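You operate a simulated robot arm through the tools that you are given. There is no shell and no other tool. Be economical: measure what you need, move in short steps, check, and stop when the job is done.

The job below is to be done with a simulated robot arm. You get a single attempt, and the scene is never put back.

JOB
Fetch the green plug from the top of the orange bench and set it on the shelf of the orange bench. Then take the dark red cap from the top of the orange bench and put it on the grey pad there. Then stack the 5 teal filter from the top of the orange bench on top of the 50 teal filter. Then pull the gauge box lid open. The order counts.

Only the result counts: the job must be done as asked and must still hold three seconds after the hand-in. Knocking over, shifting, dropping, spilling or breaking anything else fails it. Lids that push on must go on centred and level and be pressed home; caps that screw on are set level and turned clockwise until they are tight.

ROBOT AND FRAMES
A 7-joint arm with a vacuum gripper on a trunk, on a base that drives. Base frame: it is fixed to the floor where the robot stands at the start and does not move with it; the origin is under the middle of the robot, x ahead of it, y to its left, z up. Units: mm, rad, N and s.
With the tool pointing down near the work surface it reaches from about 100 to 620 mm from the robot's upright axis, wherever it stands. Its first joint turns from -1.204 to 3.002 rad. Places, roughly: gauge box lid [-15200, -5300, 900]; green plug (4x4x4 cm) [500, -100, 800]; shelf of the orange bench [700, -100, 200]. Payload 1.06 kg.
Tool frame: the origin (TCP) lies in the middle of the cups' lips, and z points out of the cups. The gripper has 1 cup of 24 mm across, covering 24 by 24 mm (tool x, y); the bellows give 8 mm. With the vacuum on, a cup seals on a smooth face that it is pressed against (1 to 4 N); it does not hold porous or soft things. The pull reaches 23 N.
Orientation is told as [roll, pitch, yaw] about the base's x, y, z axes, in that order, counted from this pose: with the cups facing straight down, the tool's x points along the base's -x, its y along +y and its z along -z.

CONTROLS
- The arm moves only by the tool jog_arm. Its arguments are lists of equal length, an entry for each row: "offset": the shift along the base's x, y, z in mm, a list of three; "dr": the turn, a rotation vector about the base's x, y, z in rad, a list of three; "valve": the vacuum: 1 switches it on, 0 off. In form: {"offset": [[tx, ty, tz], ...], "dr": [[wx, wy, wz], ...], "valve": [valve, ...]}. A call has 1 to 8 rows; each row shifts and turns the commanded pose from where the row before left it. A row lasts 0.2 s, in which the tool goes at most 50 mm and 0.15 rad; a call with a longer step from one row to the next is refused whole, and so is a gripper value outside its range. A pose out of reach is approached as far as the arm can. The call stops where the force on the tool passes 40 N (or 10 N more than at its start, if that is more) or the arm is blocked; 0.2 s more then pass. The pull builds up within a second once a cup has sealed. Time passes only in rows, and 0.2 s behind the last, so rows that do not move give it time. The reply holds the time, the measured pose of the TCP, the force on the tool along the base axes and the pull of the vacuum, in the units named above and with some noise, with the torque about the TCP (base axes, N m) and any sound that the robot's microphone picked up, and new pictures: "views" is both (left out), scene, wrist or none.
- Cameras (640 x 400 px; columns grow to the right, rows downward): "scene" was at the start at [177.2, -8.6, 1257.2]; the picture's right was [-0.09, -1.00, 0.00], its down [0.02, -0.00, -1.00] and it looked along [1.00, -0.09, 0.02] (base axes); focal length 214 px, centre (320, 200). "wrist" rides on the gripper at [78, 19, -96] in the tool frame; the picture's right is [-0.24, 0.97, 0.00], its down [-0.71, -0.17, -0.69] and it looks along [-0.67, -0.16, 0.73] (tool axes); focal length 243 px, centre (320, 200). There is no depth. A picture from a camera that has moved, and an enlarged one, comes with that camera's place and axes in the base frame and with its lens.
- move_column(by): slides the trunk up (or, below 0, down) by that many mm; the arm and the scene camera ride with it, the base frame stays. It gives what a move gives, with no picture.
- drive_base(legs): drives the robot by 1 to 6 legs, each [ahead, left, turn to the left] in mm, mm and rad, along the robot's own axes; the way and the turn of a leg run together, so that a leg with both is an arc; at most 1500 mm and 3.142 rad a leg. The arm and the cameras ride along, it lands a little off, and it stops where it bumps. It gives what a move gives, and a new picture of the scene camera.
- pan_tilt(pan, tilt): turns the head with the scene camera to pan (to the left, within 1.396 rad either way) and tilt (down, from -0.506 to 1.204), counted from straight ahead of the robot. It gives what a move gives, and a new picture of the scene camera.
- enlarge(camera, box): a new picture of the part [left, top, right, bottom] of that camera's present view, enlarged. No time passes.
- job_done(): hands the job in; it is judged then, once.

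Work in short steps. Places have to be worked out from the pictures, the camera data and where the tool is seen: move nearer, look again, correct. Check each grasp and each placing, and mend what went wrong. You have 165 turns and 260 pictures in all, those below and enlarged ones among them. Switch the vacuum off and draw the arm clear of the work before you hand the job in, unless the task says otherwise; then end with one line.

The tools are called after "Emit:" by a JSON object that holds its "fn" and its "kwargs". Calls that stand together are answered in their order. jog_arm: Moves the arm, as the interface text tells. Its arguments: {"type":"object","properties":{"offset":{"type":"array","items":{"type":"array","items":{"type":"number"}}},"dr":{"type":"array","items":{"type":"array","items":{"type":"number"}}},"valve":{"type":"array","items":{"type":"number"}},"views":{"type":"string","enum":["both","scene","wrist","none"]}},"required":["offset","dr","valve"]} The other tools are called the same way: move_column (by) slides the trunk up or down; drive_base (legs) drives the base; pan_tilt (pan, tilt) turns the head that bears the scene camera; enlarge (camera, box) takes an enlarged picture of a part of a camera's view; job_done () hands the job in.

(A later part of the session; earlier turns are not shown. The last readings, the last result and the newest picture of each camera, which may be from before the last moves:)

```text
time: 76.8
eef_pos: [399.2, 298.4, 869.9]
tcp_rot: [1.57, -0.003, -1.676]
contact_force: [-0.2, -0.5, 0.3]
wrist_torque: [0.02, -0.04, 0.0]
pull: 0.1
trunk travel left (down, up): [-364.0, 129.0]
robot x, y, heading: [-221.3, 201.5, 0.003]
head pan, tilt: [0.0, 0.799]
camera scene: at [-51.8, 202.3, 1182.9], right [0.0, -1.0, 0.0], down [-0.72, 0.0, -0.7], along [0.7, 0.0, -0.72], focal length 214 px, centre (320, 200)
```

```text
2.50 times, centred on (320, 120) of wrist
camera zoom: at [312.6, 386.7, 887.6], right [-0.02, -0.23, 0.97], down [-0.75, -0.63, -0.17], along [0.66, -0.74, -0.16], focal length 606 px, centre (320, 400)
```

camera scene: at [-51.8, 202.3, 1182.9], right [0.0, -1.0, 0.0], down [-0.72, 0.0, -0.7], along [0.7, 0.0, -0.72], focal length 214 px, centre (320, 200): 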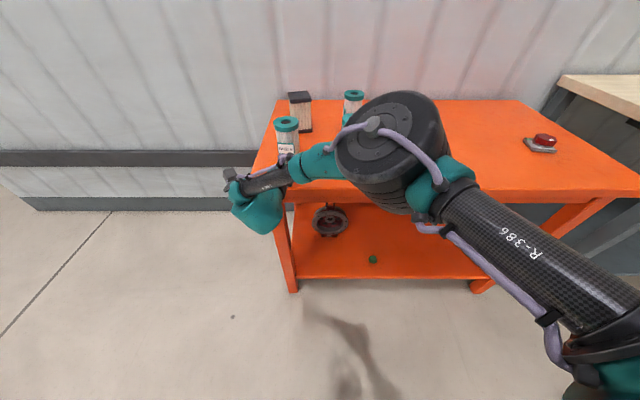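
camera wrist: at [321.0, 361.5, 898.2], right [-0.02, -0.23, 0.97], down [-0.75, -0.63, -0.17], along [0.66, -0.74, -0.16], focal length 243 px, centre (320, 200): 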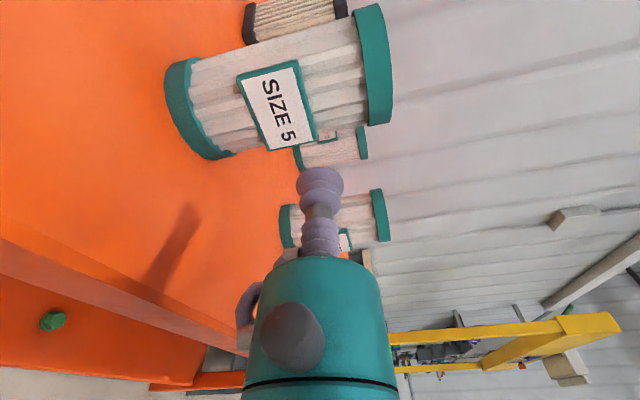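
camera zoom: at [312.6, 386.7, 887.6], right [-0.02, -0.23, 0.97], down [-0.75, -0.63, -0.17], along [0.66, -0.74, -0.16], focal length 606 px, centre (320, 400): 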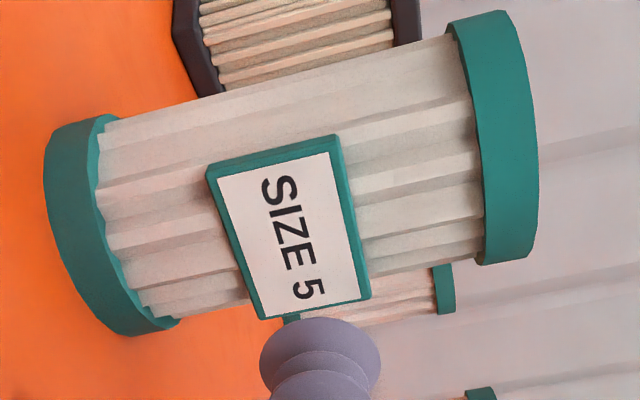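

The label centre is again about (449, 298, 864). I approach to about 8 mm short and check.

Emit:
{"fn": "jog_arm", "kwargs": {"offset": [[20, 0, -4.5], [14, -0.5, 0], [6, -0.5, 0], [0, 0, 0]], "dr": [[0, 0, 0], [0, 0, 0], [0, 0, 0], [0, 0, 0]], "valve": [0, 0, 0, 1], "views": "none"}}

Emit:
{"fn": "enlarge", "kwargs": {"camera": "wrist", "box": [240, 110, 400, 210]}}

```text
time: 77.8
eef_pos: [440.1, 297.1, 863.6]
tcp_rot: [1.571, -0.004, -1.673]
contact_force: [-0.4, 0.2, 0.4]
wrist_torque: [-0.01, 0.01, 0.03]
pull: 0.2
trunk travel left (down, up): [-364.0, 129.0]
robot x, y, heading: [-221.2, 203.6, -0.002]
head pan, tilt: [0.0, 0.799]
```

```text
4.00 times, centred on (320, 160) of wrist
camera zoom: at [352.2, 385.5, 883.4], right [-0.02, -0.23, 0.97], down [-0.75, -0.63, -0.17], along [0.66, -0.74, -0.16], focal length 970 px, centre (320, 360)
```

zoom: 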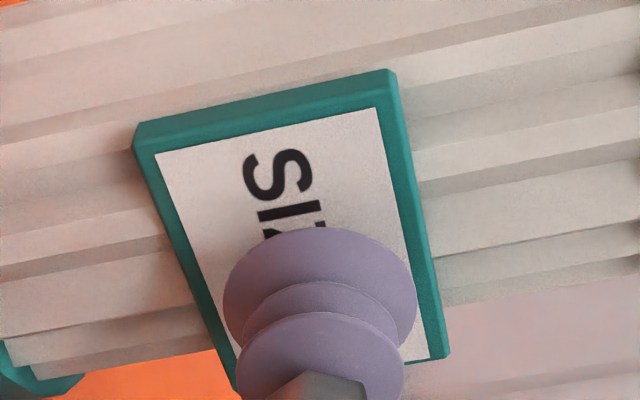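

The cup is lined up with the label. I creep in with the vacuum on.

Emit:
{"fn": "jog_arm", "kwargs": {"offset": [[3, -0.3, 0], [2, -0.2, 0], [2, -0.2, 0], [1.5, -0.2, 0], [1.5, -0.1, 0], [0, 0, 0], [0, 0, 0]], "dr": [[0, 0, 0], [0, 0, 0], [0, 0, 0], [0, 0, 0], [0, 0, 0], [0, 0, 0], [0, 0, 0]], "valve": [1, 1, 1, 1, 1, 1, 1], "views": "none"}}

Emit:
{"fn": "enlarge", "kwargs": {"camera": "wrist", "box": [240, 110, 400, 210]}}

```text
time: 79.4
eef_pos: [448.3, 297.0, 863.7]
tcp_rot: [1.571, -0.005, -1.673]
contact_force: [-0.3, 0.3, 0.4]
wrist_torque: [0.01, 0.01, 0.01]
pull: 23.0
trunk travel left (down, up): [-364.0, 129.0]
robot x, y, heading: [-221.8, 200.1, 0.005]
head pan, tilt: [0.0, 0.799]
```

```text
4.00 times, centred on (320, 160) of wrist
camera zoom: at [361.6, 384.5, 882.9], right [-0.02, -0.23, 0.97], down [-0.75, -0.63, -0.17], along [0.66, -0.74, -0.16], focal length 970 px, centre (320, 360)
```

zoom: 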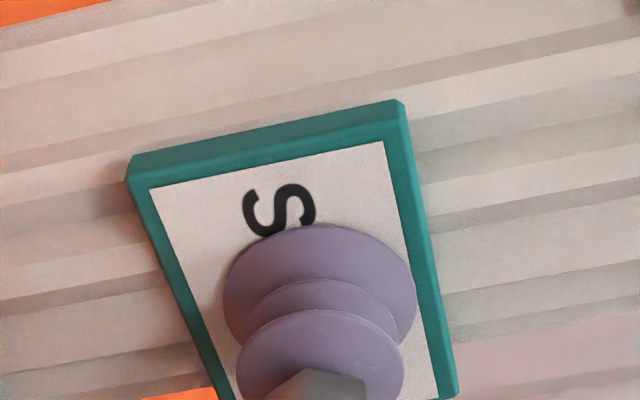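

Sealed with a pull of 23. I lift gently and check how it hangs.

Emit:
{"fn": "jog_arm", "kwargs": {"offset": [[0, 0, 3], [0, 0, 7], [0, 0, 15], [0, 0, 15], [0, 0, 0]], "dr": [[0, 0, 0], [0, 0, 0], [0, 0, 0], [0, 0, 0], [0, 0, 0]], "valve": [1, 1, 1, 1, 1]}}

```text
time: 80.6
eef_pos: [448.7, 299.5, 905.2]
tcp_rot: [1.568, -0.004, -1.675]
contact_force: [0.0, 0.4, -0.2]
wrist_torque: [0.0, -0.02, 0.03]
pull: 0.1
trunk travel left (down, up): [-364.0, 129.0]
robot x, y, heading: [-223.1, 203.9, 0.007]
head pan, tilt: [0.0, 0.799]
camera scene: at [-52.4, 202.3, 1183.0], right [0.0, -1.0, 0.0], down [-0.72, 0.0, -0.7], along [0.7, 0.0, -0.72], focal length 214 px, centre (320, 200)
camera wrist: at [361.9, 386.5, 923.2], right [-0.02, -0.23, 0.97], down [-0.75, -0.63, -0.17], along [0.66, -0.74, -0.16], focal length 243 px, centre (320, 200)
```

scene: 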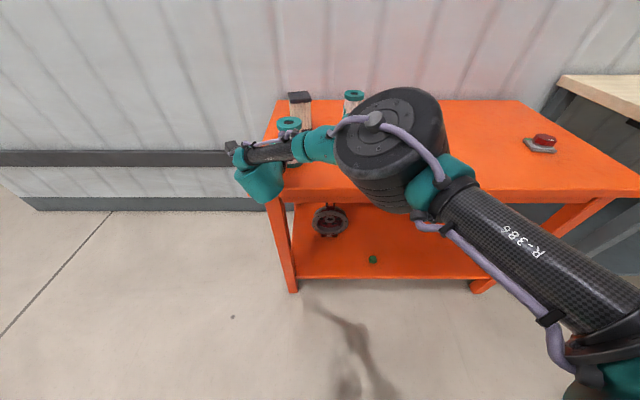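
wrist: 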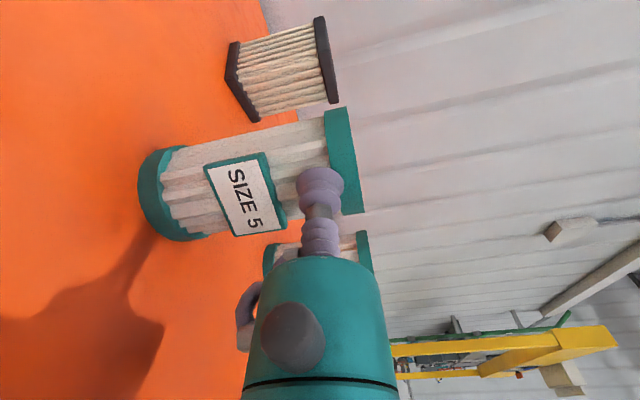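

The grip slipped off during the lift, but the filter looks still upright. I back off and check it.

Emit:
{"fn": "jog_arm", "kwargs": {"offset": [[-15, 1.6, 0], [-40, 4, 0], [-40, 4, 10], [0, 0, 0]], "dr": [[0, 0, 0], [0, 0, 0], [0, 0, 0], [0, 0, 0]], "valve": [0, 0, 0, 0], "views": "wrist"}}

Emit:
{"fn": "enlarge", "kwargs": {"camera": "scene", "box": [260, 85, 380, 160]}}

```text
time: 81.6
eef_pos: [353.8, 307.1, 915.1]
tcp_rot: [1.57, -0.003, -1.675]
contact_force: [0.5, 0.3, -0.5]
wrist_torque: [-0.01, -0.04, 0.0]
pull: 0.0
trunk travel left (down, up): [-364.0, 129.0]
robot x, y, heading: [-222.8, 200.2, 0.006]
head pan, tilt: [0.0, 0.799]
camera wrist: at [267.5, 395.8, 932.7], right [-0.02, -0.23, 0.97], down [-0.75, -0.63, -0.17], along [0.66, -0.74, -0.16], focal length 243 px, centre (320, 200)
```

wrist: 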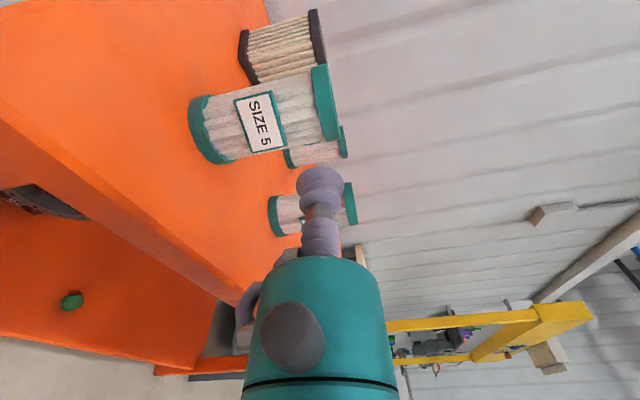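

```text
5.33 times, centred on (320, 122) of scene
camera zoom: at [-52.4, 202.2, 1183.0], right [0.0, -1.0, 0.0], down [-0.72, 0.0, -0.7], along [0.7, 0.0, -0.72], focal length 1144 px, centre (320, 613)
```

zoom: 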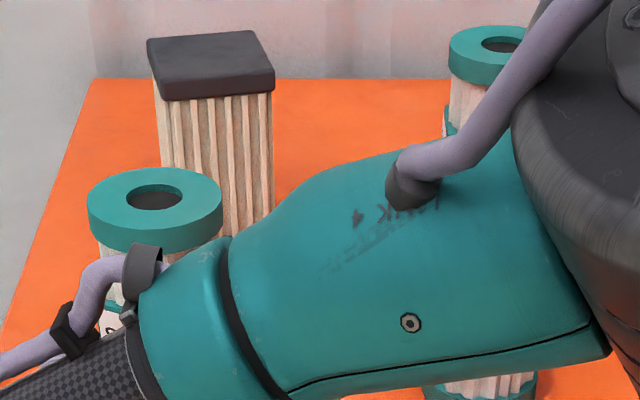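

The filter still stands where it was. The side grip can't carry its moment, so I'll try the flat-bottomed recess on top, which is slightly wider than the cup. I turn the tool back to vertical, raised.

Emit:
{"fn": "jog_arm", "kwargs": {"offset": [[-20, 0, 40], [-20, 0, 40], [-20, 0, 40], [-20, 0, 20], [0, 0, 0], [0, 0, 0], [0, 0, 0], [0, 0, 0]], "dr": [[0, 0, 0.108], [-0.0865, 0.0865, 0.0865], [-0.0865, 0.0865, 0.0865], [-0.0865, 0.0865, 0.0865], [-0.0865, 0.0865, 0.0865], [-0.0865, 0.0865, 0.0865], [-0.0865, 0.0865, 0.0865], [-0.0865, 0.0865, 0.0865]], "valve": [0, 0, 0, 0, 0, 0, 0, 0], "views": "none"}}

Emit:
{"fn": "jog_arm", "kwargs": {"offset": [[0, 0, 0], [0, 0, 0], [0, 0, 0], [0, 0, 0], [0, 0, 0], [0, 0, 0], [0, 0, 0], [0, 0, 0]], "dr": [[-0.0865, 0.0865, 0.0865], [-0.0865, 0.0865, 0.0865], [-0.0865, 0.0865, 0.0865], [-0.0865, 0.0865, 0.0865], [-0.0865, 0.0865, 0.0865], [-0.0865, 0.0865, 0.0865], [-0.082, 0.082, 0.082], [0, 0, 0]], "valve": [0, 0, 0, 0, 0, 0, 0, 0], "views": "scene"}}

```text
time: 83.4
eef_pos: [274.3, 306.3, 1056.3]
tcp_rot: [0.782, -0.338, -0.776]
contact_force: [-0.2, 0.2, -0.7]
wrist_torque: [0.02, 0.01, 0.02]
pull: 0.0
trunk travel left (down, up): [-364.0, 129.0]
robot x, y, heading: [-219.9, 206.1, 0.005]
head pan, tilt: [0.0, 0.799]
```

```text
time: 85.2
eef_pos: [274.8, 307.1, 1054.1]
tcp_rot: [0.001, 0.004, 0.001]
contact_force: [0.0, -0.1, -0.7]
wrist_torque: [-0.01, 0.0, 0.01]
pull: 0.0
trunk travel left (down, up): [-364.0, 129.0]
robot x, y, heading: [-218.9, 202.8, 0.006]
head pan, tilt: [0.0, 0.799]
camera scene: at [-52.4, 202.2, 1183.0], right [0.0, -1.0, 0.0], down [-0.72, 0.0, -0.7], along [0.7, 0.0, -0.72], focal length 214 px, centre (320, 200)
```

scene: 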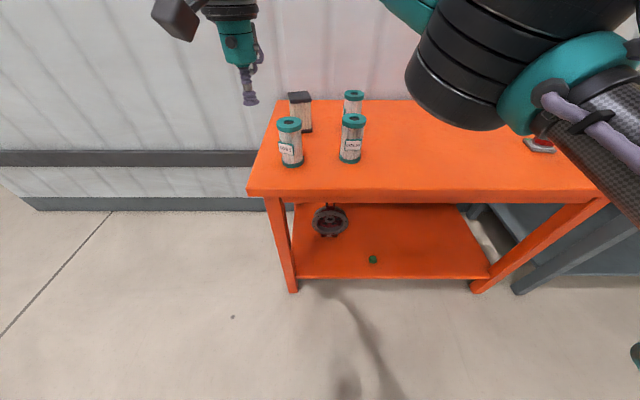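

The tool is vertical again. I drive ahead so the tool comes above filter 5 (tool at 1054, filter top about 931).

Emit:
{"fn": "drive_base", "kwargs": {"legs": [[195, 0, 0]]}}

Emit:
{"fn": "jog_arm", "kwargs": {"offset": [[0, -8, -30], [0, 0, -20], [0, 0, -10], [0, 0, 0]], "dr": [[0, 0, 0], [0, 0, 0], [0, 0, 0], [0, 0, 0]], "valve": [0, 0, 0, 0], "views": "wrist"}}

Emit:
{"fn": "enlarge", "kwargs": {"camera": "wrist", "box": [240, 80, 400, 200]}}

```text
time: 86.8
eef_pos: [466.9, 306.3, 1053.4]
tcp_rot: [0.001, 0.003, 0.0]
contact_force: [0.1, 0.1, 0.5]
wrist_torque: [0.0, 0.01, 0.0]
pull: 0.1
trunk travel left (down, up): [-364.0, 129.0]
robot x, y, heading: [-31.7, 204.6, -0.003]
head pan, tilt: [0.0, 0.799]
camera scene: at [140.3, 202.3, 1182.9], right [0.0, -1.0, 0.0], down [-0.72, 0.0, -0.7], along [0.7, 0.0, -0.72], focal length 214 px, centre (320, 200)
```

scene: 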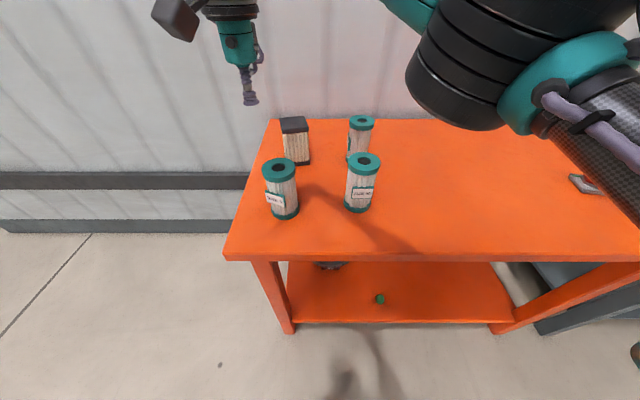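

```text
time: 87.8
eef_pos: [466.3, 297.9, 995.4]
tcp_rot: [0.002, 0.003, -0.002]
contact_force: [0.4, -0.2, -0.1]
wrist_torque: [0.02, -0.02, 0.01]
pull: 0.1
trunk travel left (down, up): [-364.0, 129.0]
robot x, y, heading: [-27.6, 204.1, 0.001]
head pan, tilt: [0.0, 0.799]
camera wrist: at [388.0, 317.1, 1090.4], right [0.24, 0.97, 0.0], down [0.71, -0.17, 0.68], along [0.66, -0.16, -0.73], focal length 243 px, centre (320, 200)
```

wrist: 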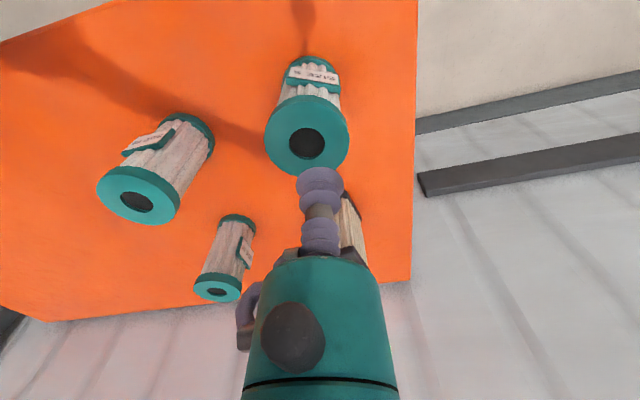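

```text
3.33 times, centred on (320, 140) of wrist
camera zoom: at [388.0, 317.1, 1090.4], right [0.24, 0.97, 0.0], down [0.71, -0.17, 0.68], along [0.66, -0.16, -0.73], focal length 809 px, centre (320, 400)
```

zoom: 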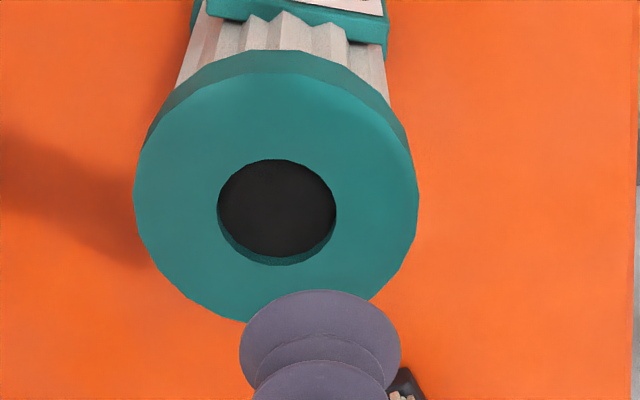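

The recess is 26 mm across and about 5 mm deep, with its centre at about (474.5, 286). I hover over it to refine.

Emit:
{"fn": "jog_arm", "kwargs": {"offset": [[8.5, -12, -15], [0, 0, -20], [0, 0, -9], [0, 0, 0]], "dr": [[0, 0, 0], [0, 0, 0], [0, 0, 0], [0, 0, 0]], "valve": [0, 0, 0, 0], "views": "none"}}

Emit:
{"fn": "enlarge", "kwargs": {"camera": "wrist", "box": [260, 110, 380, 200]}}

Emit:
{"fn": "enlarge", "kwargs": {"camera": "scene", "box": [236, 135, 316, 195]}}

```text
time: 88.8
eef_pos: [473.2, 286.1, 950.3]
tcp_rot: [0.0, 0.001, -0.001]
contact_force: [-1.5, -0.2, -0.5]
wrist_torque: [0.0, -0.03, -0.04]
pull: 0.0
trunk travel left (down, up): [-364.0, 129.0]
robot x, y, heading: [-30.4, 203.6, 0.001]
head pan, tilt: [0.0, 0.799]
```

```text
4.44 times, centred on (320, 155) of wrist
camera zoom: at [395.4, 304.2, 1045.9], right [0.24, 0.97, 0.0], down [0.71, -0.17, 0.68], along [0.66, -0.16, -0.73], focal length 1078 px, centre (320, 400)
```

zoom: 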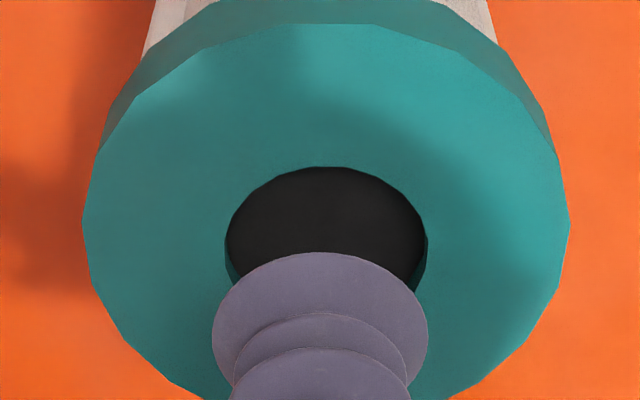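

```text
6.67 times, centred on (276, 165) of scene
camera zoom: at [139.7, 202.3, 1183.0], right [0.0, -1.0, 0.0], down [-0.72, 0.0, -0.7], along [0.7, 0.0, -0.72], focal length 1430 px, centre (613, 433)
```

zoom: 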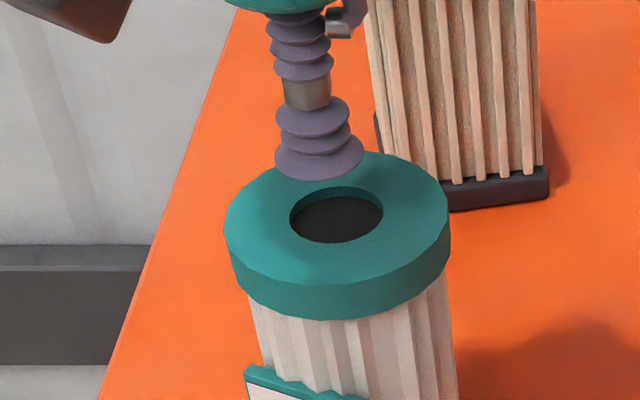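

The two views differ by 1–2 mm. I lower to about 5 mm above the top, where the comparison is sharper.

Emit:
{"fn": "jog_arm", "kwargs": {"offset": [[-0.5, 0, -7], [0, 0, -6], [0, 0, 0]], "dr": [[0, 0, 0], [0, 0, 0], [0, 0, 0]], "valve": [0, 0, 0], "views": "none"}}

Emit:
{"fn": "enlarge", "kwargs": {"camera": "wrist", "box": [260, 110, 380, 200]}}

Emit:
{"fn": "enlarge", "kwargs": {"camera": "scene", "box": [246, 145, 302, 185]}}

```text
time: 89.6
eef_pos: [474.4, 285.8, 937.1]
tcp_rot: [0.002, 0.002, -0.001]
contact_force: [-0.5, -0.6, -0.4]
wrist_torque: [0.0, 0.02, -0.03]
pull: 0.2
trunk travel left (down, up): [-364.0, 129.0]
robot x, y, heading: [-29.3, 196.2, -0.003]
head pan, tilt: [0.0, 0.799]
```

```text
4.44 times, centred on (320, 155) of wrist
camera zoom: at [395.9, 304.9, 1032.8], right [0.24, 0.97, 0.0], down [0.71, -0.17, 0.68], along [0.66, -0.16, -0.73], focal length 1078 px, centre (320, 400)
```

zoom: 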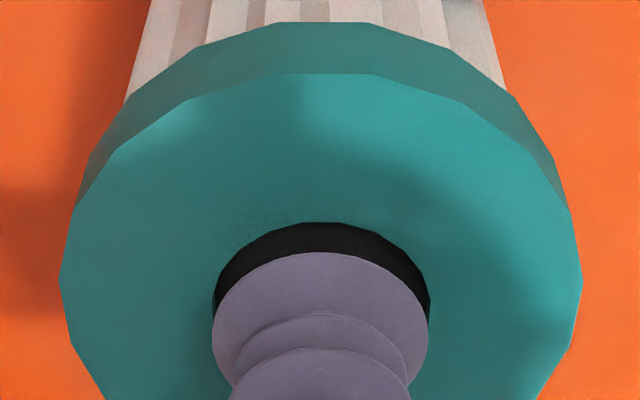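

```text
10.00 times, centred on (274, 165) of scene
camera zoom: at [139.7, 202.3, 1183.0], right [0.0, -1.0, 0.0], down [-0.72, 0.0, -0.7], along [0.7, 0.0, -0.72], focal length 2145 px, centre (780, 550)
```

zoom: 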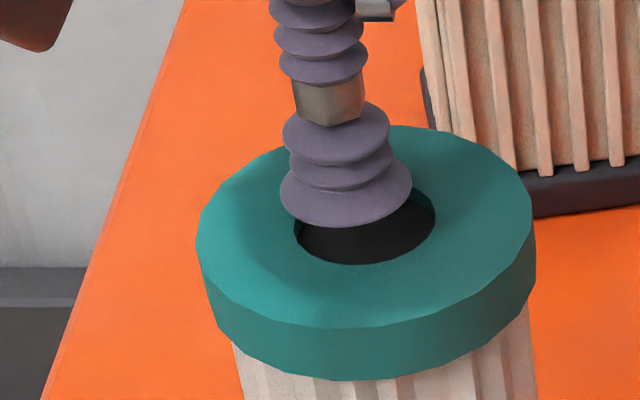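

Solving both views together puts the filter top lower (z≈925) and the recess centre about +5 mm in x and -1.2 mm in y from the tool. The recess is about 28 mm across. I shift, lower a bit and recheck.

Emit:
{"fn": "jog_arm", "kwargs": {"offset": [[5, -1.2, 0], [0, 0, -6], [0, 0, 0]], "dr": [[0, 0, 0], [0, 0, 0], [0, 0, 0]], "valve": [0, 0, 0], "views": "none"}}

Emit:
{"fn": "enlarge", "kwargs": {"camera": "wrist", "box": [260, 110, 380, 200]}}

Emit:
{"fn": "enlarge", "kwargs": {"camera": "scene", "box": [246, 145, 302, 185]}}

```text
time: 90.4
eef_pos: [479.1, 284.6, 931.1]
tcp_rot: [0.003, 0.001, 0.001]
contact_force: [-0.2, 0.2, 0.2]
wrist_torque: [-0.03, -0.02, 0.02]
pull: 0.1
trunk travel left (down, up): [-364.0, 129.0]
robot x, y, heading: [-32.5, 205.4, 0.003]
head pan, tilt: [0.0, 0.799]
```

```text
4.44 times, centred on (320, 155) of wrist
camera zoom: at [401.0, 304.0, 1026.3], right [0.24, 0.97, 0.0], down [0.71, -0.17, 0.68], along [0.66, -0.16, -0.73], focal length 1078 px, centre (320, 400)
```

zoom: 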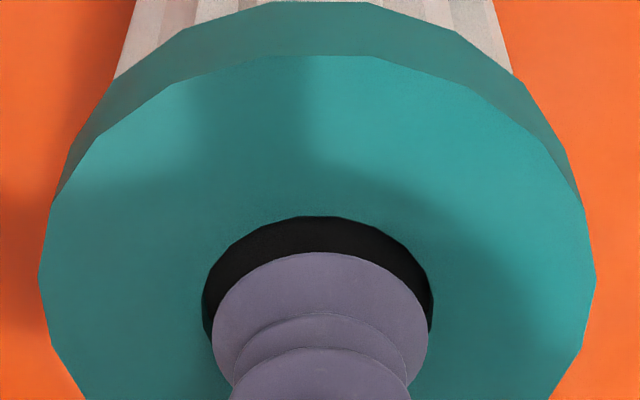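

```text
10.00 times, centred on (274, 165) of scene
camera zoom: at [139.7, 202.3, 1183.0], right [0.0, -1.0, 0.0], down [-0.72, 0.0, -0.7], along [0.7, 0.0, -0.72], focal length 2145 px, centre (780, 550)
```

zoom: 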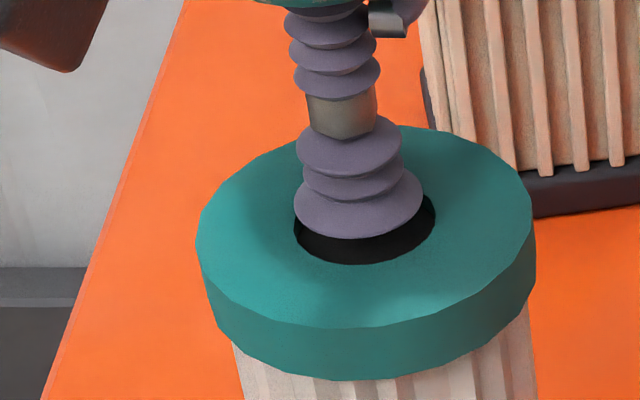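

Nearly centred now (residual about 0.5, -0.3 mm). I descend into the recess with the vacuum on.

Emit:
{"fn": "jog_arm", "kwargs": {"offset": [[0.5, -0.3, -3], [0, 0, -3], [0, 0, -2], [0, 0, -2], [0, 0, -1], [0, 0, 0], [0, 0, 0]], "dr": [[0, 0, 0], [0, 0, 0], [0, 0, 0], [0, 0, 0], [0, 0, 0], [0, 0, 0], [0, 0, 0]], "valve": [1, 1, 1, 1, 1, 1, 1], "views": "none"}}

Emit:
{"fn": "enlarge", "kwargs": {"camera": "scene", "box": [246, 145, 302, 185]}}

```text
time: 92.0
eef_pos: [480.0, 284.4, 920.5]
tcp_rot: [0.001, 0.002, -0.003]
contact_force: [1.9, -3.6, 15.0]
wrist_torque: [-0.07, -0.03, -0.04]
pull: 22.8
trunk travel left (down, up): [-364.0, 129.0]
robot x, y, heading: [-29.5, 200.7, 0.005]
head pan, tilt: [0.0, 0.799]
```

```text
10.00 times, centred on (274, 165) of scene
camera zoom: at [139.0, 201.8, 1183.1], right [0.0, -1.0, 0.0], down [-0.72, 0.0, -0.7], along [0.7, 0.0, -0.72], focal length 2145 px, centre (780, 550)
```

zoom: 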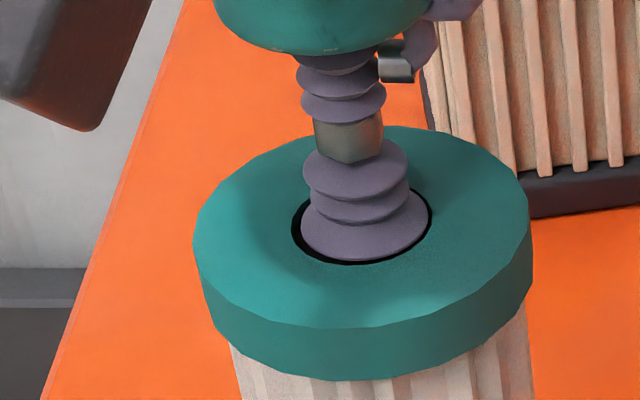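

The cup sealed inside the recess (22.8). I lift slowly and check the load.

Emit:
{"fn": "jog_arm", "kwargs": {"offset": [[0, 0, 2], [0, 0, 4], [0, 0, 5], [0, 0, 5], [0, 0, 0]], "dr": [[0, 0, 0], [0, 0, 0], [0, 0, 0], [0, 0, 0], [0, 0, 0]], "valve": [1, 1, 1, 1, 1], "views": "none"}}

Emit:
{"fn": "enlarge", "kwargs": {"camera": "scene", "box": [226, 130, 322, 230]}}

```text
time: 93.2
eef_pos: [480.2, 284.8, 936.2]
tcp_rot: [0.002, 0.003, 0.001]
contact_force: [0.0, -0.1, -1.8]
wrist_torque: [0.03, 0.0, -0.03]
pull: 23.5
trunk travel left (down, up): [-364.0, 129.0]
robot x, y, heading: [-30.6, 205.4, 0.001]
head pan, tilt: [0.0, 0.799]
```

```text
4.00 times, centred on (274, 180) of scene
camera zoom: at [139.9, 202.3, 1182.9], right [0.0, -1.0, 0.0], down [-0.72, 0.0, -0.7], along [0.7, 0.0, -0.72], focal length 858 px, centre (504, 280)
```

zoom: 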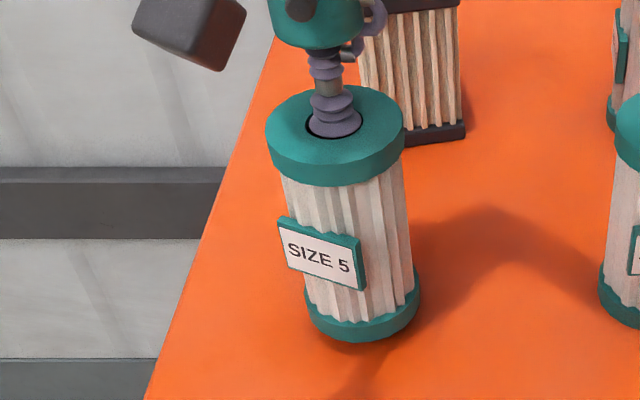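

The filter hangs level, with about 2 N extra load. I lift it well above the other filters and look at filter 50.

Emit:
{"fn": "jog_arm", "kwargs": {"offset": [[0, 0, 20], [0, 0, 35], [0, 0, 35], [0, 0, 35], [0, 0, 20], [0, 0, 0]], "dr": [[0, 0, 0], [0, 0, 0], [0, 0, 0], [0, 0, 0], [0, 0, 0], [0, 0, 0]], "valve": [1, 1, 1, 1, 1, 1]}}

Emit:
{"fn": "enlarge", "kwargs": {"camera": "scene", "box": [324, 140, 404, 220]}}

Emit:
{"fn": "enlarge", "kwargs": {"camera": "wrist", "box": [60, 90, 260, 215]}}

```text
time: 94.6
eef_pos: [480.0, 283.4, 1081.5]
tcp_rot: [0.001, 0.0, 0.0]
contact_force: [0.3, -0.1, -1.3]
wrist_torque: [0.01, 0.0, 0.0]
pull: 22.7
trunk travel left (down, up): [-364.0, 129.0]
robot x, y, heading: [-27.3, 202.0, 0.001]
head pan, tilt: [0.0, 0.799]
camera scene: at [139.9, 202.3, 1182.9], right [0.0, -1.0, 0.0], down [-0.72, 0.0, -0.7], along [0.7, 0.0, -0.72], focal length 214 px, centre (320, 200)
camera wrist: at [401.7, 303.0, 1179.0], right [0.24, 0.97, 0.0], down [0.71, -0.17, 0.68], along [0.66, -0.16, -0.73], focal length 243 px, centre (320, 200)
```

scene: 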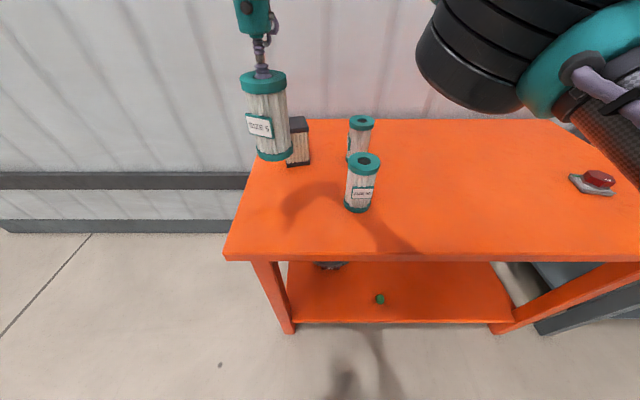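
wrist: 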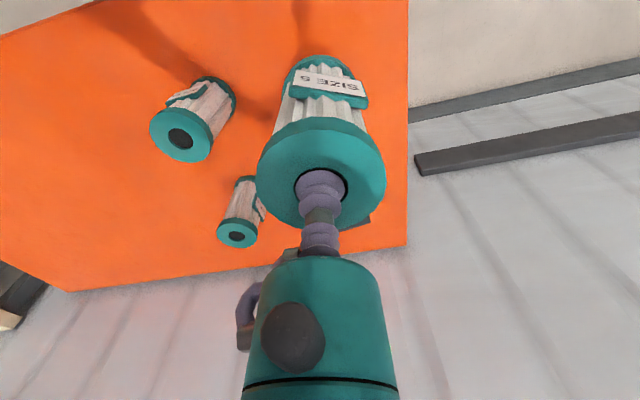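

```text
5.00 times, centred on (364, 180) of scene
camera zoom: at [139.9, 202.3, 1182.9], right [0.0, -1.0, 0.0], down [-0.72, 0.0, -0.7], along [0.7, 0.0, -0.72], focal length 1072 px, centre (100, 300)
```

zoom: 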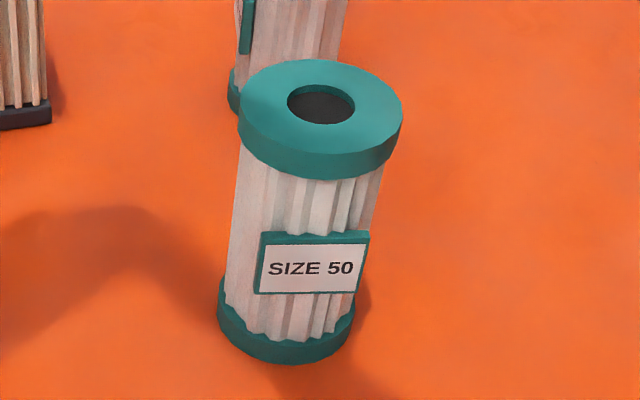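

```text
3.20 times, centred on (160, 152) of wrist
camera zoom: at [401.7, 303.0, 1179.0], right [0.24, 0.97, 0.0], down [0.71, -0.17, 0.68], along [0.66, -0.16, -0.73], focal length 776 px, centre (832, 352)
```

zoom: 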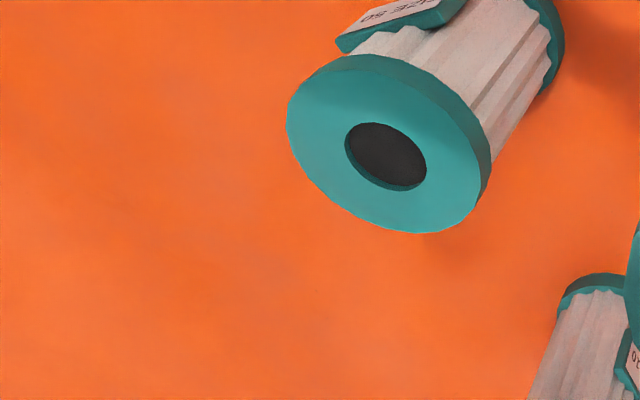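

Filter 50's top centre is at about (501, 113, 925). I drive right about 170 mm to bring the hung filter near it.

Emit:
{"fn": "drive_base", "kwargs": {"legs": [[0, -170, 0]]}}

Emit:
{"fn": "enlarge", "kwargs": {"camera": "wrist", "box": [200, 0, 440, 200]}}

```text
time: 96.1
eef_pos: [480.7, 109.8, 1083.5]
tcp_rot: [0.002, 0.001, -0.002]
contact_force: [-0.1, 0.7, -2.4]
wrist_torque: [0.04, -0.04, 0.01]
pull: 22.9
trunk travel left (down, up): [-364.0, 129.0]
robot x, y, heading: [-28.6, 31.3, 0.001]
head pan, tilt: [0.0, 0.799]
camera scene: at [139.9, 29.1, 1183.0], right [0.0, -1.0, 0.0], down [-0.72, 0.0, -0.7], along [0.7, 0.0, -0.72], focal length 214 px, centre (320, 200)
```

scene: 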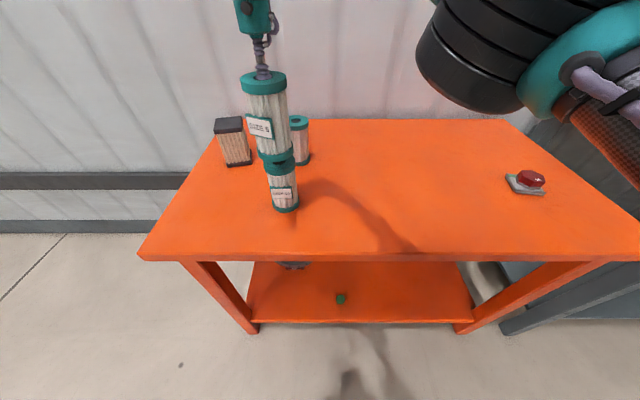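

```text
2.00 times, centred on (320, 100) of wrist
camera zoom: at [401.9, 129.6, 1178.8], right [0.24, 0.97, 0.0], down [0.71, -0.17, 0.68], along [0.66, -0.16, -0.73], focal length 485 px, centre (320, 400)
```

zoom: 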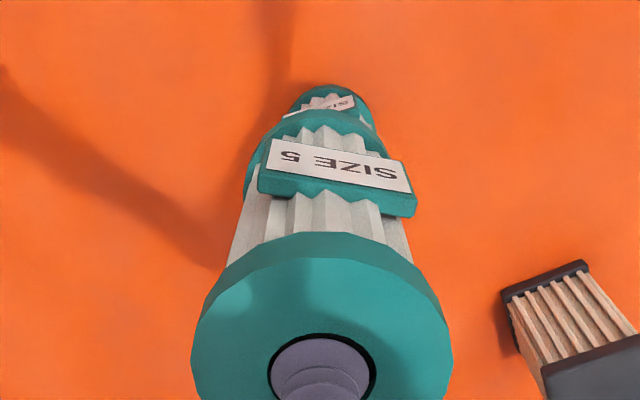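

I shift +21, +2 mm to line up with filter 50's axis, then check from the scene view.

Emit:
{"fn": "jog_arm", "kwargs": {"offset": [[11, 1, 0], [10, 1, 0], [0, 0, 0]], "dr": [[0, 0, 0], [0, 0, 0], [0, 0, 0]], "valve": [1, 1, 1], "views": "none"}}

Emit:
{"fn": "enlarge", "kwargs": {"camera": "scene", "box": [225, 60, 345, 220]}}

Emit:
{"fn": "enlarge", "kwargs": {"camera": "wrist", "box": [250, 20, 410, 120]}}

```text
time: 96.9
eef_pos: [500.7, 111.1, 1084.8]
tcp_rot: [0.0, 0.001, -0.002]
contact_force: [0.2, -0.1, -2.2]
wrist_torque: [0.0, 0.03, -0.02]
pull: 23.1
trunk travel left (down, up): [-364.0, 129.0]
robot x, y, heading: [-24.4, 32.7, -0.003]
head pan, tilt: [0.0, 0.799]
```

```text
2.50 times, centred on (285, 140) of scene
camera zoom: at [139.9, 29.6, 1183.0], right [0.0, -1.0, 0.0], down [-0.72, 0.0, -0.7], along [0.7, 0.0, -0.72], focal length 536 px, centre (408, 350)
```

zoom: 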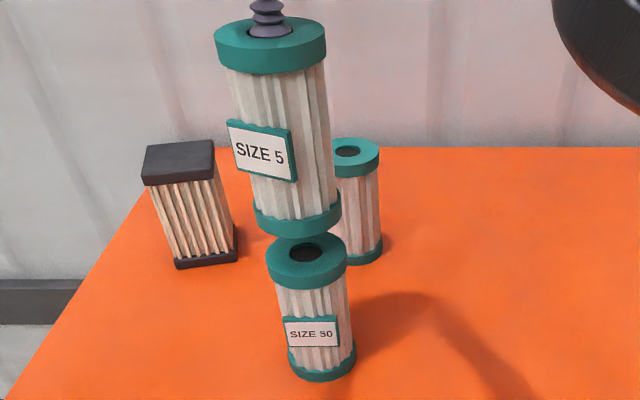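

```text
4.00 times, centred on (330, 70) of wrist
camera zoom: at [422.9, 131.4, 1179.4], right [0.24, 0.97, 0.0], down [0.71, -0.17, 0.68], along [0.66, -0.16, -0.73], focal length 970 px, centre (280, 720)
```

zoom: 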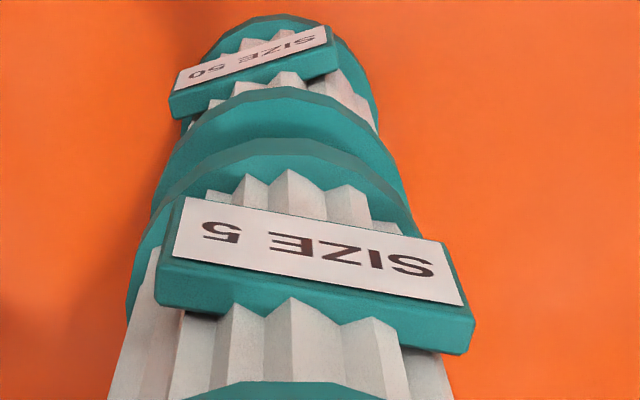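

It's aligned within about 1–2 mm. I lower to near contact (expected at tool z≈1047).

Emit:
{"fn": "jog_arm", "kwargs": {"offset": [[-0.5, 0, -12], [0, 0, -10], [0, 0, -6], [0, 0, 0]], "dr": [[0, 0, 0], [0, 0, 0], [0, 0, 0], [0, 0, 0]], "valve": [1, 1, 1, 1], "views": "none"}}

Emit:
{"fn": "enlarge", "kwargs": {"camera": "scene", "box": [250, 120, 330, 220]}}

Emit:
{"fn": "enlarge", "kwargs": {"camera": "wrist", "box": [250, 20, 410, 120]}}

```text
time: 97.9
eef_pos: [500.7, 114.0, 1055.8]
tcp_rot: [0.003, 0.0, -0.003]
contact_force: [0.1, 0.7, -1.1]
wrist_torque: [0.02, 0.02, 0.0]
pull: 22.6
trunk travel left (down, up): [-364.0, 129.0]
robot x, y, heading: [-29.4, 29.6, -0.001]
head pan, tilt: [0.0, 0.799]
```

```text
4.00 times, centred on (290, 170) of scene
camera zoom: at [139.9, 29.7, 1183.0], right [0.0, -1.0, 0.0], down [-0.72, 0.0, -0.7], along [0.7, 0.0, -0.72], focal length 858 px, centre (440, 320)
```

zoom: 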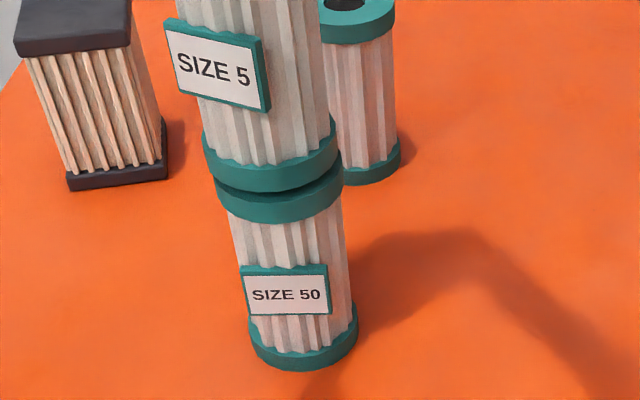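

```text
4.00 times, centred on (330, 70) of wrist
camera zoom: at [422.4, 132.6, 1151.4], right [0.24, 0.97, 0.0], down [0.71, -0.17, 0.68], along [0.66, -0.16, -0.73], focal length 970 px, centre (280, 720)
```

zoom: 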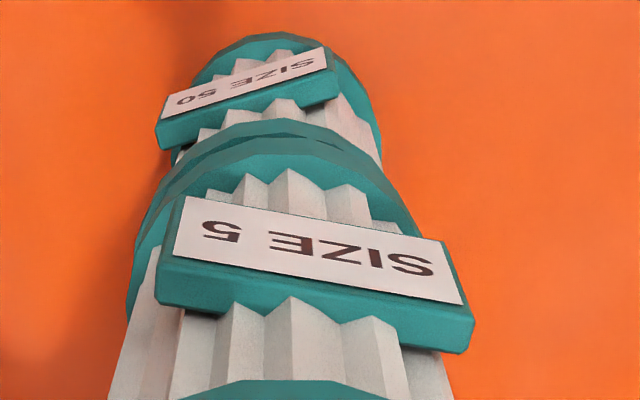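

Filter 50's rim looks about 2 mm toward -y from the held one. I correct and set it down gently.

Emit:
{"fn": "jog_arm", "kwargs": {"offset": [[0, -2, -2], [0, 0, -2], [0, 0, -1.5], [0, 0, -1.5], [0, 0, -1], [0, 0, 0]], "dr": [[0, 0, 0], [0, 0, 0], [0, 0, 0], [0, 0, 0], [0, 0, 0], [0, 0, 0]], "valve": [1, 1, 1, 1, 1, 1], "views": "none"}}

Emit:
{"fn": "enlarge", "kwargs": {"camera": "scene", "box": [250, 120, 330, 220]}}

```text
time: 99.3
eef_pos: [499.2, 110.9, 1047.3]
tcp_rot: [0.003, 0.0, 0.0]
contact_force: [1.3, 1.2, 15.7]
wrist_torque: [-0.04, -0.03, 0.04]
pull: 22.4
trunk travel left (down, up): [-364.0, 129.0]
robot x, y, heading: [-29.0, 32.0, -0.004]
head pan, tilt: [0.0, 0.799]
```

```text
4.00 times, centred on (290, 170) of scene
camera zoom: at [139.0, 29.6, 1183.2], right [0.0, -1.0, 0.0], down [-0.72, 0.0, -0.7], along [0.7, 0.0, -0.72], focal length 858 px, centre (440, 320)
```

zoom: 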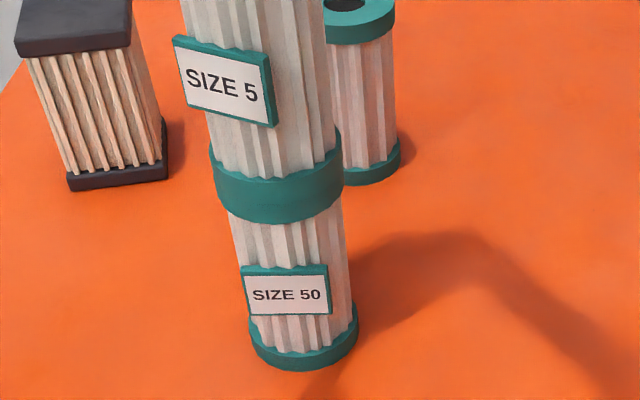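

The filters are in contact and well aligned. I ease up, release, wait, and lift straight up out of the recess.

Emit:
{"fn": "jog_arm", "kwargs": {"offset": [[0, 0, 1.5], [0, 0, 0], [0, 0, 0], [0, 0, 0], [0, 0, 2], [0, 0, 4], [0, 0, 10], [0, 0, 25]], "dr": [[0, 0, 0], [0, 0, 0], [0, 0, 0], [0, 0, 0], [0, 0, 0], [0, 0, 0], [0, 0, 0], [0, 0, 0]], "valve": [1, 0, 0, 0, 0, 0, 0, 0]}}

Emit:
{"fn": "enlarge", "kwargs": {"camera": "scene", "box": [225, 60, 345, 220]}}

```text
time: 101.1
eef_pos: [498.4, 111.0, 1089.5]
tcp_rot: [0.002, 0.003, -0.001]
contact_force: [-0.5, -0.2, 0.2]
wrist_torque: [-0.01, -0.03, 0.03]
pull: 0.1
trunk travel left (down, up): [-364.0, 129.0]
robot x, y, heading: [-28.1, 29.8, -0.001]
head pan, tilt: [0.0, 0.799]
camera scene: at [139.5, 29.8, 1183.0], right [0.0, -1.0, 0.0], down [-0.72, 0.0, -0.7], along [0.7, 0.0, -0.72], focal length 214 px, centre (320, 200)
camera wrist: at [420.6, 130.4, 1185.4], right [0.24, 0.97, 0.0], down [0.71, -0.17, 0.68], along [0.66, -0.16, -0.73], focal length 243 px, centre (320, 200)
```

scene: 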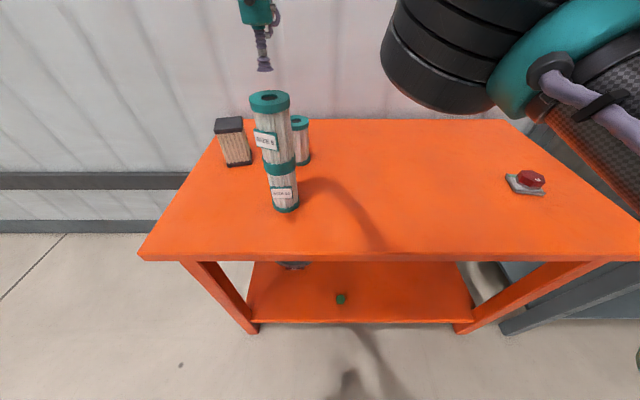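
wrist: 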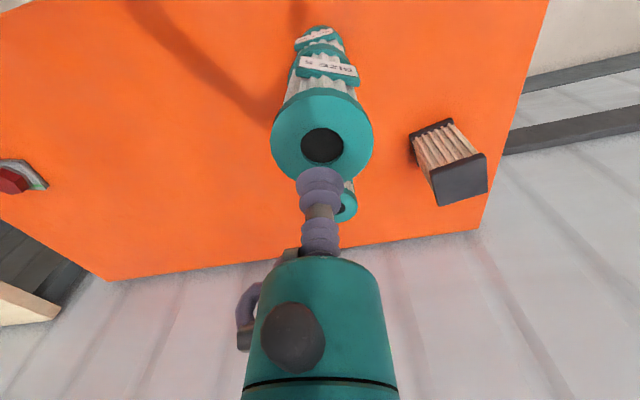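

```text
2.50 times, centred on (285, 140) of scene
camera zoom: at [139.5, 29.8, 1183.0], right [0.0, -1.0, 0.0], down [-0.72, 0.0, -0.7], along [0.7, 0.0, -0.72], focal length 536 px, centre (408, 350)
```

zoom: 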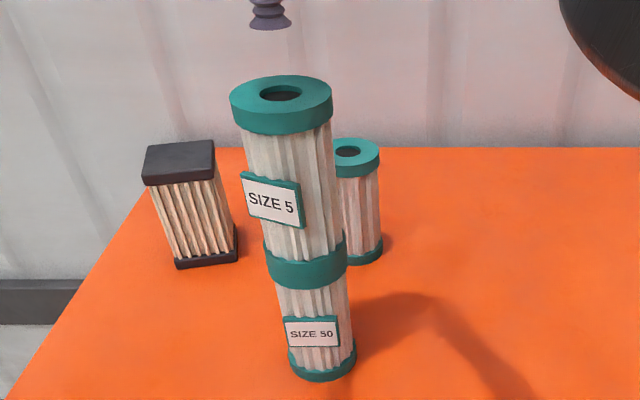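

The stack stands well. I raise the arm and retract it, then back away.

Emit:
{"fn": "jog_arm", "kwargs": {"offset": [[0, 0, 40], [0, 0, 30], [-40, 0, 0], [-40, 0, 0], [0, 0, 0]], "dr": [[0, 0, 0], [0, 0, 0], [0, 0, 0], [0, 0, 0], [0, 0, 0]], "valve": [0, 0, 0, 0, 0], "views": "none"}}

Emit:
{"fn": "drive_base", "kwargs": {"legs": [[-600, 0, 0]]}}

Emit:
{"fn": "pan_tilt", "kwargs": {"pan": 0, "tilt": 0.35}}

```text
time: 102.3
eef_pos: [406.1, 114.8, 1131.9]
tcp_rot: [0.002, 0.002, -0.002]
contact_force: [-0.2, 0.4, -0.6]
wrist_torque: [0.01, 0.02, -0.02]
pull: 0.0
out of reach, approached as far as the arm can: row 1, 2
trunk travel left (down, up): [-364.0, 129.0]
robot x, y, heading: [-30.2, 27.4, -0.001]
head pan, tilt: [0.0, 0.799]
```

```text
time: 105.7
eef_pos: [-189.9, 114.4, 1132.4]
tcp_rot: [0.002, 0.001, -0.01]
contact_force: [0.5, 0.1, -0.4]
wrist_torque: [-0.01, 0.01, -0.03]
pull: 0.0
trunk travel left (down, up): [-364.0, 129.0]
robot x, y, heading: [-623.9, 34.0, -0.007]
head pan, tilt: [0.0, 0.799]
camera scene: at [-457.1, 30.8, 1183.0], right [-0.01, -1.0, 0.0], down [-0.72, 0.01, -0.7], along [0.7, -0.01, -0.72], focal length 214 px, centre (320, 200)
```

scene: 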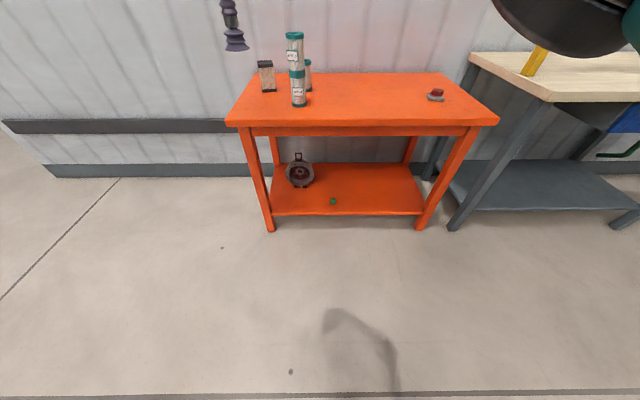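

```text
time: 106.5
eef_pos: [-188.5, 113.9, 1132.3]
tcp_rot: [0.001, 0.003, -0.01]
contact_force: [-0.1, 0.7, -0.5]
wrist_torque: [0.0, -0.01, -0.05]
pull: 0.1
trunk travel left (down, up): [-364.0, 129.0]
robot x, y, heading: [-625.5, 34.4, -0.009]
head pan, tilt: [0.0, 0.351]
camera scene: at [-444.4, 30.7, 1222.5], right [-0.01, -1.0, 0.0], down [-0.34, 0.0, -0.94], along [0.94, -0.01, -0.34], focal length 214 px, centre (320, 200)
```

scene: 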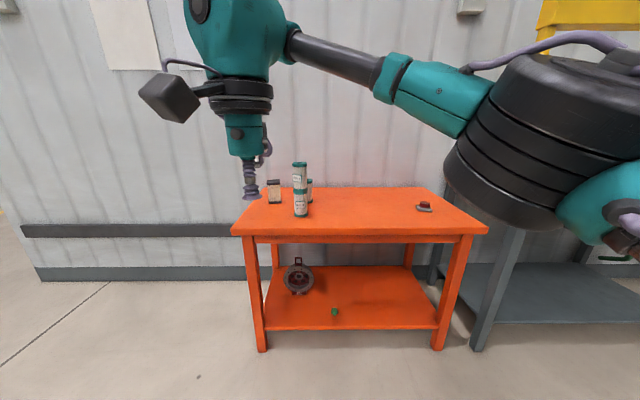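

All three bench jobs look done. Now I turn left toward the gauge box in two halves, looking at the surroundings as I go.

Emit:
{"fn": "drive_base", "kwargs": {"legs": [[0, 0, 1.75]]}}

Emit:
{"fn": "drive_base", "kwargs": {"legs": [[0, 0, 1.74]]}}

```text
time: 111.1
eef_pos: [-761.6, 455.5, 1133.4]
tcp_rot: [0.002, 0.002, 1.687]
contact_force: [-1.2, 0.6, 0.0]
wrist_torque: [0.04, 0.0, -0.04]
pull: 0.1
trunk travel left (down, up): [-364.0, 129.0]
robot x, y, heading: [-626.5, 33.4, 1.693]
head pan, tilt: [0.0, 0.351]
camera scene: at [-645.0, 210.9, 1222.6], right [0.99, 0.12, 0.0], down [0.04, -0.34, -0.94], along [-0.11, 0.93, -0.34], focal length 214 px, centre (320, 200)
```

scene: 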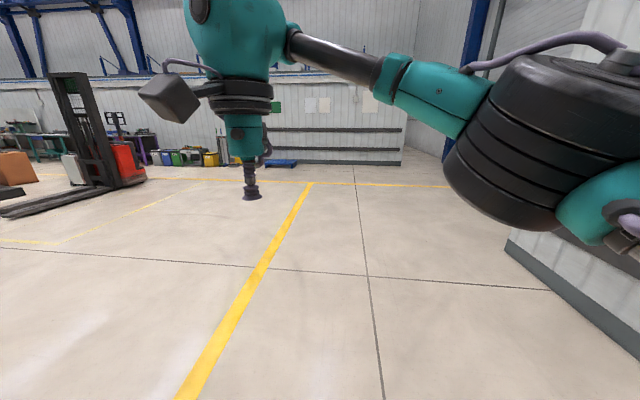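

```text
time: 115.8
eef_pos: [-1009.4, -189.3, 1131.4]
tcp_rot: [0.002, 0.001, -2.812]
contact_force: [0.4, 0.1, 0.0]
wrist_torque: [-0.03, -0.01, 0.01]
pull: 0.1
trunk travel left (down, up): [-364.0, 129.0]
robot x, y, heading: [-623.8, 31.5, -2.816]
head pan, tilt: [0.0, 0.351]
camera scene: at [-794.1, -25.9, 1222.6], right [-0.32, 0.95, 0.0], down [0.33, 0.11, -0.94], along [-0.89, -0.3, -0.34], focal length 214 px, centre (320, 200)
```

scene: 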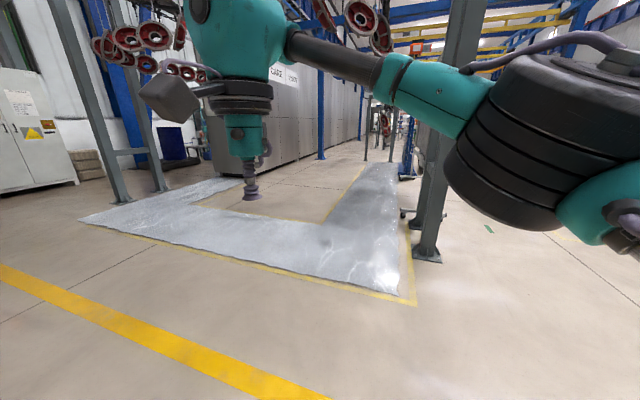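

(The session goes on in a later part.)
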